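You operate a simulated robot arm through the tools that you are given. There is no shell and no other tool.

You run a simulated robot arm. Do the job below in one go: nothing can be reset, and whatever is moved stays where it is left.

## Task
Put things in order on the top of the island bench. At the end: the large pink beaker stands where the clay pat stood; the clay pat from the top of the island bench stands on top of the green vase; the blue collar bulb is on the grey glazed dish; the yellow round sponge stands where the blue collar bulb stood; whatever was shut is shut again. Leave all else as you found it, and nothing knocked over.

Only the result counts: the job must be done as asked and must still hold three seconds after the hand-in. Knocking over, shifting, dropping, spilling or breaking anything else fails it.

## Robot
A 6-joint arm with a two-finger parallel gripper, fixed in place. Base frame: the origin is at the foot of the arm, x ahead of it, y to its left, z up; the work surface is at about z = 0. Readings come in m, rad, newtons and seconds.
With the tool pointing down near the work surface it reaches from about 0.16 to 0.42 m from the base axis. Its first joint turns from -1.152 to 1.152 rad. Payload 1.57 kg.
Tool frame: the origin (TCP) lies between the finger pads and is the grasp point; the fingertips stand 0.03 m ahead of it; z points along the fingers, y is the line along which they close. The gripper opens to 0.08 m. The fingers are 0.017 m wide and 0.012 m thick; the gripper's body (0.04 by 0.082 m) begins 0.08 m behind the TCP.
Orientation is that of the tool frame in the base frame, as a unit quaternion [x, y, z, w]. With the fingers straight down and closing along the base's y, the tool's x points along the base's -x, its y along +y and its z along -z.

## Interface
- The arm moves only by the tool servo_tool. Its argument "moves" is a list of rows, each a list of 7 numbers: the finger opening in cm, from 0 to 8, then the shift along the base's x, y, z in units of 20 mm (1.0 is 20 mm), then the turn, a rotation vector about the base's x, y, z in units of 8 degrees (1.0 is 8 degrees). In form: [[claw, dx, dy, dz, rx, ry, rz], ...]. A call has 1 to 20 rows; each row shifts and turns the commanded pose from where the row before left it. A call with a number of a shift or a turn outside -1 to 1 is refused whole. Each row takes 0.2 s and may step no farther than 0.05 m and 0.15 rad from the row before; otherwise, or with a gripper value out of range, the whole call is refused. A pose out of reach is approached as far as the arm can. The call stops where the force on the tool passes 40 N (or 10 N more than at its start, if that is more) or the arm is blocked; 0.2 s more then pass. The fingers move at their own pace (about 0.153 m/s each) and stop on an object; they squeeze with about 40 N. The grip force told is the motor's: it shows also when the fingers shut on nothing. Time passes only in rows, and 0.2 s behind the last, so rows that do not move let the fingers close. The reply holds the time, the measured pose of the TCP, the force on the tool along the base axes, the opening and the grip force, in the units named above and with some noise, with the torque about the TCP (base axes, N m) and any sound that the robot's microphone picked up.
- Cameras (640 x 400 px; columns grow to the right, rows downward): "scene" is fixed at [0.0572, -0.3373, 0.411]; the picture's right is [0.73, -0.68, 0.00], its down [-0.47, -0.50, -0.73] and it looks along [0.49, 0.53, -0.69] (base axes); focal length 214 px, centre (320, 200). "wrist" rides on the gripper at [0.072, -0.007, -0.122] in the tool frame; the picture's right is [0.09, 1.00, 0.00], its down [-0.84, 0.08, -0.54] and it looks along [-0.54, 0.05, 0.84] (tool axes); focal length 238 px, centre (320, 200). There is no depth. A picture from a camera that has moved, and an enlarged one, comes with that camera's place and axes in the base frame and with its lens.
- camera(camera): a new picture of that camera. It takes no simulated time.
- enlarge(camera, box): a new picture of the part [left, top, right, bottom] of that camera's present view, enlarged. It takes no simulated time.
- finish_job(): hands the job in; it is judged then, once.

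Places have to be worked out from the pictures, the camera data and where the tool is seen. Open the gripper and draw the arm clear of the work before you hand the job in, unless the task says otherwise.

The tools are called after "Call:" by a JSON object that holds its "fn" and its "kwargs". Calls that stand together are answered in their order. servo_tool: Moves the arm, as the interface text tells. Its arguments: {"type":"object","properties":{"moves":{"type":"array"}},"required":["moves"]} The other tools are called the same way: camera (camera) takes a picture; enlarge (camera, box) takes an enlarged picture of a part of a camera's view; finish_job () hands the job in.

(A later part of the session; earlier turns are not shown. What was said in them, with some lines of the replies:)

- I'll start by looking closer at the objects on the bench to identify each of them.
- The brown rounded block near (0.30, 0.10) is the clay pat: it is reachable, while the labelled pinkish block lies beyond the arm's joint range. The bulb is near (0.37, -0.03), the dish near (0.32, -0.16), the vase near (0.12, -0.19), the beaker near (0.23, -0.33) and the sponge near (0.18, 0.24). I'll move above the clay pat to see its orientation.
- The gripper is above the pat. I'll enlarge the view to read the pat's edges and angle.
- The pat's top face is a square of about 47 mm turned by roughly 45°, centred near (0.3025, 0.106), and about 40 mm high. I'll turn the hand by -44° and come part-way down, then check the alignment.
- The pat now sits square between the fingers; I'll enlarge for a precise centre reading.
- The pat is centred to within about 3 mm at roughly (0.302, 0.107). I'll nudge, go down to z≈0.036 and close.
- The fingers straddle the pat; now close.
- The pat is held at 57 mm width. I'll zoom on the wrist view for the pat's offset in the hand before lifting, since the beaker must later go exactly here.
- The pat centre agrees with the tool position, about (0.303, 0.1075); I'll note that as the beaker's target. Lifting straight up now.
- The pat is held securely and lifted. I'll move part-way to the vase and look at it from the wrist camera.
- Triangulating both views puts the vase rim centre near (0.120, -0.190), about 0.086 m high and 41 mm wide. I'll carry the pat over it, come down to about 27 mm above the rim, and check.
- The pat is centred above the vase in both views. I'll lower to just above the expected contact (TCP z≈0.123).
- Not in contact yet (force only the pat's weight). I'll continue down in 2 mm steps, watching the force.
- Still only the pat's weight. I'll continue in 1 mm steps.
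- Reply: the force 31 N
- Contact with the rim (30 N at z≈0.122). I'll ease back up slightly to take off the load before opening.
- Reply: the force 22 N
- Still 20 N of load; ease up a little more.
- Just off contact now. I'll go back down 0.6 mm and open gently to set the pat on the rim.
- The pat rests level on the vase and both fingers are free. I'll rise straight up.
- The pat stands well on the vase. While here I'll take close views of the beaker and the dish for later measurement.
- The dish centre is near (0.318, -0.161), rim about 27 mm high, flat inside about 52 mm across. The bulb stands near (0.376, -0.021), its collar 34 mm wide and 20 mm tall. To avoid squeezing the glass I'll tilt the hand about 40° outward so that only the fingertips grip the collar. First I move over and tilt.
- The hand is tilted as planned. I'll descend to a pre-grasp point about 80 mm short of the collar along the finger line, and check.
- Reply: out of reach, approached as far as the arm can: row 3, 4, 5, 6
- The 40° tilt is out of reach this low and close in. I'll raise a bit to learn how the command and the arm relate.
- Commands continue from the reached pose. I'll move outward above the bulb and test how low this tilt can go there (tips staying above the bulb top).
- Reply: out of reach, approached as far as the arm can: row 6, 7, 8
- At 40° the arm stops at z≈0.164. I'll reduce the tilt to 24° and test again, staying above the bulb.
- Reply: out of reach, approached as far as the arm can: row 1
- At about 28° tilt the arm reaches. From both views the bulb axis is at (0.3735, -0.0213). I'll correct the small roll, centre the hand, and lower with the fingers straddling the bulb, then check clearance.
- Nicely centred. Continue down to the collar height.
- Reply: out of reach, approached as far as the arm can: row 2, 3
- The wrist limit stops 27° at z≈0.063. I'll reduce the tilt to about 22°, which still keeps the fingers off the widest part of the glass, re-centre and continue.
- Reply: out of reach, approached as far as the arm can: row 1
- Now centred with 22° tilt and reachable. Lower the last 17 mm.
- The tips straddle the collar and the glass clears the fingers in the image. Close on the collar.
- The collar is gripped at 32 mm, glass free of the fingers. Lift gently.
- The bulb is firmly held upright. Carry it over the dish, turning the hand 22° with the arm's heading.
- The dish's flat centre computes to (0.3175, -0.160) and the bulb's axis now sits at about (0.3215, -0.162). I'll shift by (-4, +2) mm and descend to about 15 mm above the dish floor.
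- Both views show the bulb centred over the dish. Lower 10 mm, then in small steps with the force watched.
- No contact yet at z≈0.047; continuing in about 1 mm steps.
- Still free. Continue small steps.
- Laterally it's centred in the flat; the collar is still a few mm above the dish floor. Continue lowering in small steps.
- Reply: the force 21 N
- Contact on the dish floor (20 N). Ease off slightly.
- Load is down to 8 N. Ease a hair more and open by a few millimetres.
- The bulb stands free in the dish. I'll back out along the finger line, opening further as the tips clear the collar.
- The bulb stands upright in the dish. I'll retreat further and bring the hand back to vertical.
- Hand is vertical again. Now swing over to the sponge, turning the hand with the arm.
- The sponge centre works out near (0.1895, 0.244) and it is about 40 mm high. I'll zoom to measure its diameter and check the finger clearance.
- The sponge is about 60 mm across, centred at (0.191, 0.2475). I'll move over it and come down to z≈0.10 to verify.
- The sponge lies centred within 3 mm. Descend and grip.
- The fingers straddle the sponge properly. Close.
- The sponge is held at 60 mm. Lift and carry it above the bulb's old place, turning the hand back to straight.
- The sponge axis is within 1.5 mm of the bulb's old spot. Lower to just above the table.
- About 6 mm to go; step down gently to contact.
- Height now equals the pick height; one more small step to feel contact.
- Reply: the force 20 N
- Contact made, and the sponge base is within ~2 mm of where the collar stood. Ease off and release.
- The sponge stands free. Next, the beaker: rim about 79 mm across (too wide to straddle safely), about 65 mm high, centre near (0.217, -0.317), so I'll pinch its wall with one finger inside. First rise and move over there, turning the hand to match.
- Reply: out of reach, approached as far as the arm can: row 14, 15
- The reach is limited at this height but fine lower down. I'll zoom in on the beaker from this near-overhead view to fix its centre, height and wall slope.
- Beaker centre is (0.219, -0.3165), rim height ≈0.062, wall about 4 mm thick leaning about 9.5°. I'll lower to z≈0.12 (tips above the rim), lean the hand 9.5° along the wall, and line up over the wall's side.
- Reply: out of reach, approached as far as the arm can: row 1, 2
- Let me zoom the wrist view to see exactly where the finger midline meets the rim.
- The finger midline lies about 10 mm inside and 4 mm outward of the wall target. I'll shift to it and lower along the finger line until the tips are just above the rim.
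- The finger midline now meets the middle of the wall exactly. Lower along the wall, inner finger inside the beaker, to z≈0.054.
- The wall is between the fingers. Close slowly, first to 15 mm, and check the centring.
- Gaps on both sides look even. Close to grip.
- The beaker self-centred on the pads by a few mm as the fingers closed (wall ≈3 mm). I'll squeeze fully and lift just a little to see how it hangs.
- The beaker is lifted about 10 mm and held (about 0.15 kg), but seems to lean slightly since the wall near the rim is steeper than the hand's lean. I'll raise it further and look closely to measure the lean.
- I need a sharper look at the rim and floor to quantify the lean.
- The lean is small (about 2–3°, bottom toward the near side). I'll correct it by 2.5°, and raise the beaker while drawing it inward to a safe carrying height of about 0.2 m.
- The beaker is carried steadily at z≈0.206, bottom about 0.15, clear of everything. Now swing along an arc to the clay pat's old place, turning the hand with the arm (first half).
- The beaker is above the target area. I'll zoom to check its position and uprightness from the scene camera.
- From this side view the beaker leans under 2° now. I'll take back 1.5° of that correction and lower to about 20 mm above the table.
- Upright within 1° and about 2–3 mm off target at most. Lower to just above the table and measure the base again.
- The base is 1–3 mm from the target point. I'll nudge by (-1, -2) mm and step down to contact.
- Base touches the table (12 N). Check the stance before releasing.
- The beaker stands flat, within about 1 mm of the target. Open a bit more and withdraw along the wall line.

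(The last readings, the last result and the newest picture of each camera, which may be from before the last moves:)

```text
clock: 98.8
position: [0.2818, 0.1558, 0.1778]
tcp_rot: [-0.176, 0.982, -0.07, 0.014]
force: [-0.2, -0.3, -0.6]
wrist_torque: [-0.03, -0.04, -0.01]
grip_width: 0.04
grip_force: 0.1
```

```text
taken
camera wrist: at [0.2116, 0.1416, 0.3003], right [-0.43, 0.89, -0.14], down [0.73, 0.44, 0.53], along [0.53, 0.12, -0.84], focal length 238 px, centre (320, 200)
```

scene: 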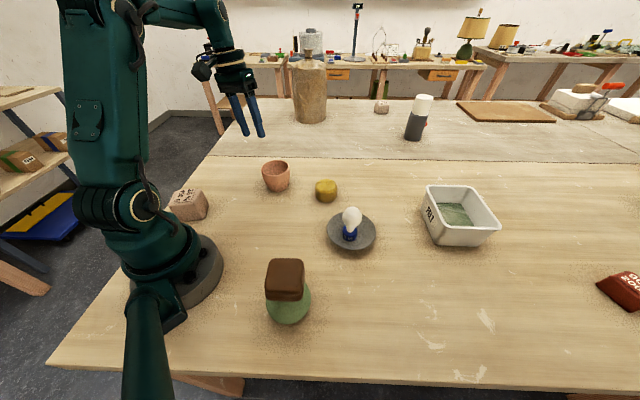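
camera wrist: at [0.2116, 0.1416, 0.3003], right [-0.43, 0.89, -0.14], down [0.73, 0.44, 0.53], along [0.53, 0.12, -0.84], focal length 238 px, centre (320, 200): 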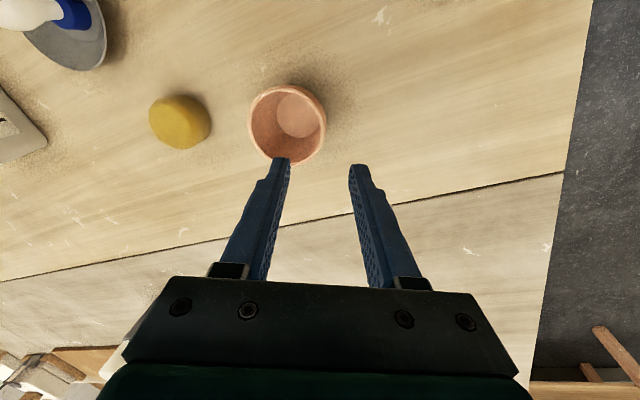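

All four items are placed. I'll draw the arm up and clear with the gripper open, then verify everything.

Call:
{"fn": "servo_tool", "kwargs": {"moves": [[8, 0, 0, 0.9, 0.35, 0.13, 0], [8, 0, 0, 0.9, 0.35, 0.13, 0], [8, -0.2, 0, 0.9, 0.25, 0.09, 0], [8, -0.4, -0.3, 0.9, 0, 0, -0.6], [8, -0.4, -0.3, 0.6, 0, 0, -0.6], [8, -0.4, -0.3, 0.4, 0, 0, -0.6], [8, -0.4, -0.3, 0, 0, 0, -0.6], [8, 0, 0, 0, 0, 0, 0], [8, 0, 0, 0, 0, 0, 0]]}}

Call:
{"fn": "camera", "kwargs": {"camera": "scene"}}

Call:
{"fn": "enlarge", "kwargs": {"camera": "scene", "box": [230, 140, 400, 260]}}

Call:
{"fn": "enlarge", "kwargs": {"camera": "scene", "box": [238, 228, 338, 338]}}

Call:
{"fn": "camera", "kwargs": {"camera": "wrist"}}

```text
clock: 100.8
position: [0.2457, 0.1299, 0.2688]
tcp_rot: [-0.009, 1.0, -0.002, 0.001]
force: [0.3, -0.7, -0.1]
wrist_torque: [-0.01, 0.0, 0.04]
grip_width: 0.0798
grip_force: 0.1
```

```text
taken
```

scene: 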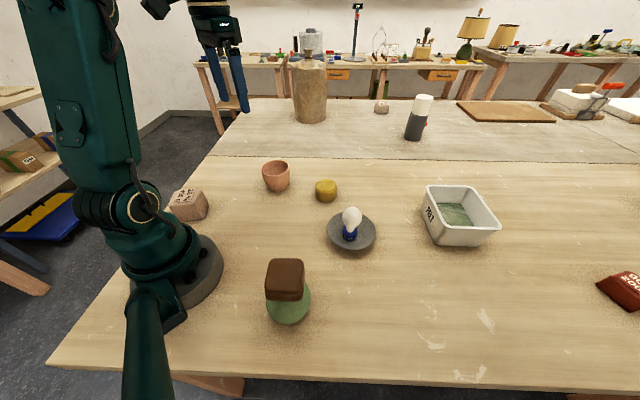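

```text
3.33 times, centred on (315, 200) of scene
camera zoom: at [0.0572, -0.3373, 0.411], right [0.73, -0.68, 0.0], down [-0.47, -0.5, -0.73], along [0.49, 0.53, -0.69], focal length 715 px, centre (337, 200)
```

zoom: 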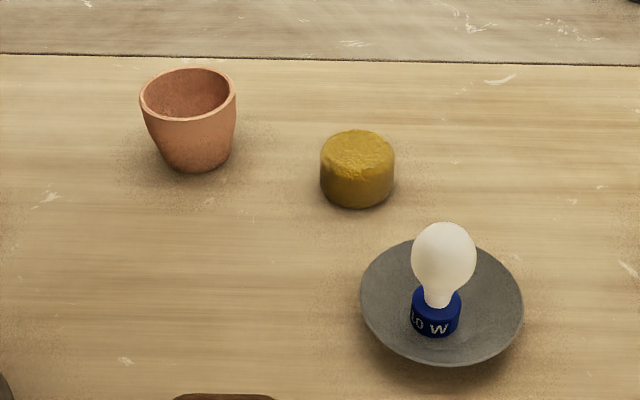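

```text
3.64 times, centred on (288, 283) of scene
camera zoom: at [0.0572, -0.3373, 0.411], right [0.73, -0.68, 0.0], down [-0.47, -0.5, -0.73], along [0.49, 0.53, -0.69], focal length 780 px, centre (436, -102)
```

zoom: 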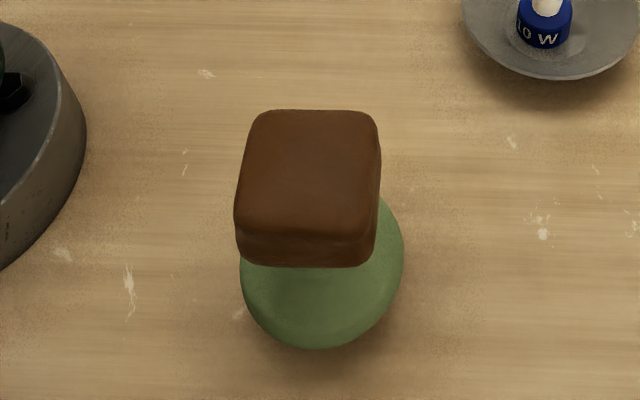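

```text
taken
camera wrist: at [0.1745, 0.1241, 0.3915], right [-0.11, 0.99, 0.0], down [0.83, 0.1, 0.54], along [0.54, 0.06, -0.84], focal length 238 px, centre (320, 200)
```

wrist: 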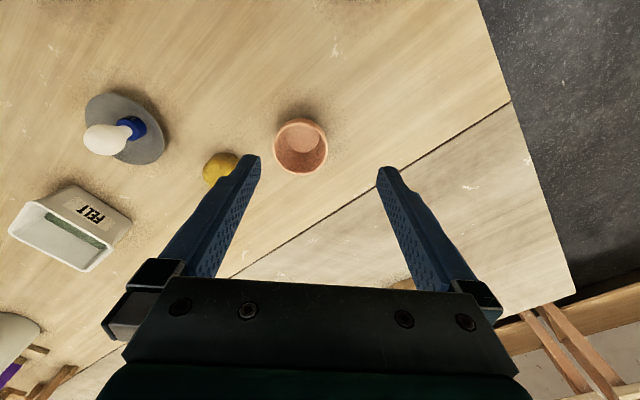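

Everything checks out. The beaker stands on the pat's old spot, the pat rests level on the vase, and the bulb is upright in the dish. The dish shows no shift, and the sponge is where the bulb stood. I saw nothing shut that I opened. The gripper is open and the arm is clear, so I'm handing in.

Call:
{"fn": "finish_job", "kwargs": {}}

```text
The job is handed in.
```

I finished the job and handed it in. I haven't seen the judge's result. In the last pictures before hand-in:

- **Large pink beaker:** it stands upright where the clay pat stood, within about 1–3 mm by my measurements.
- **Clay pat:** it rests level on top of the green vase. I took the brown block as the pat; the block labelled "30 % 450 g" was out of the arm's reach.
- **Blue collar bulb:** it stands upright in the grey glazed dish. I gripped it by the collar only, and the dish has not moved.
- **Yellow round sponge:** it stands where the bulb stood, within about 2 mm.

Nothing was knocked over or dropped, and I saw nothing else out of place. I found nothing that was shut and opened nothing, so nothing needed closing. The gripper is open and the arm is clear of the work.
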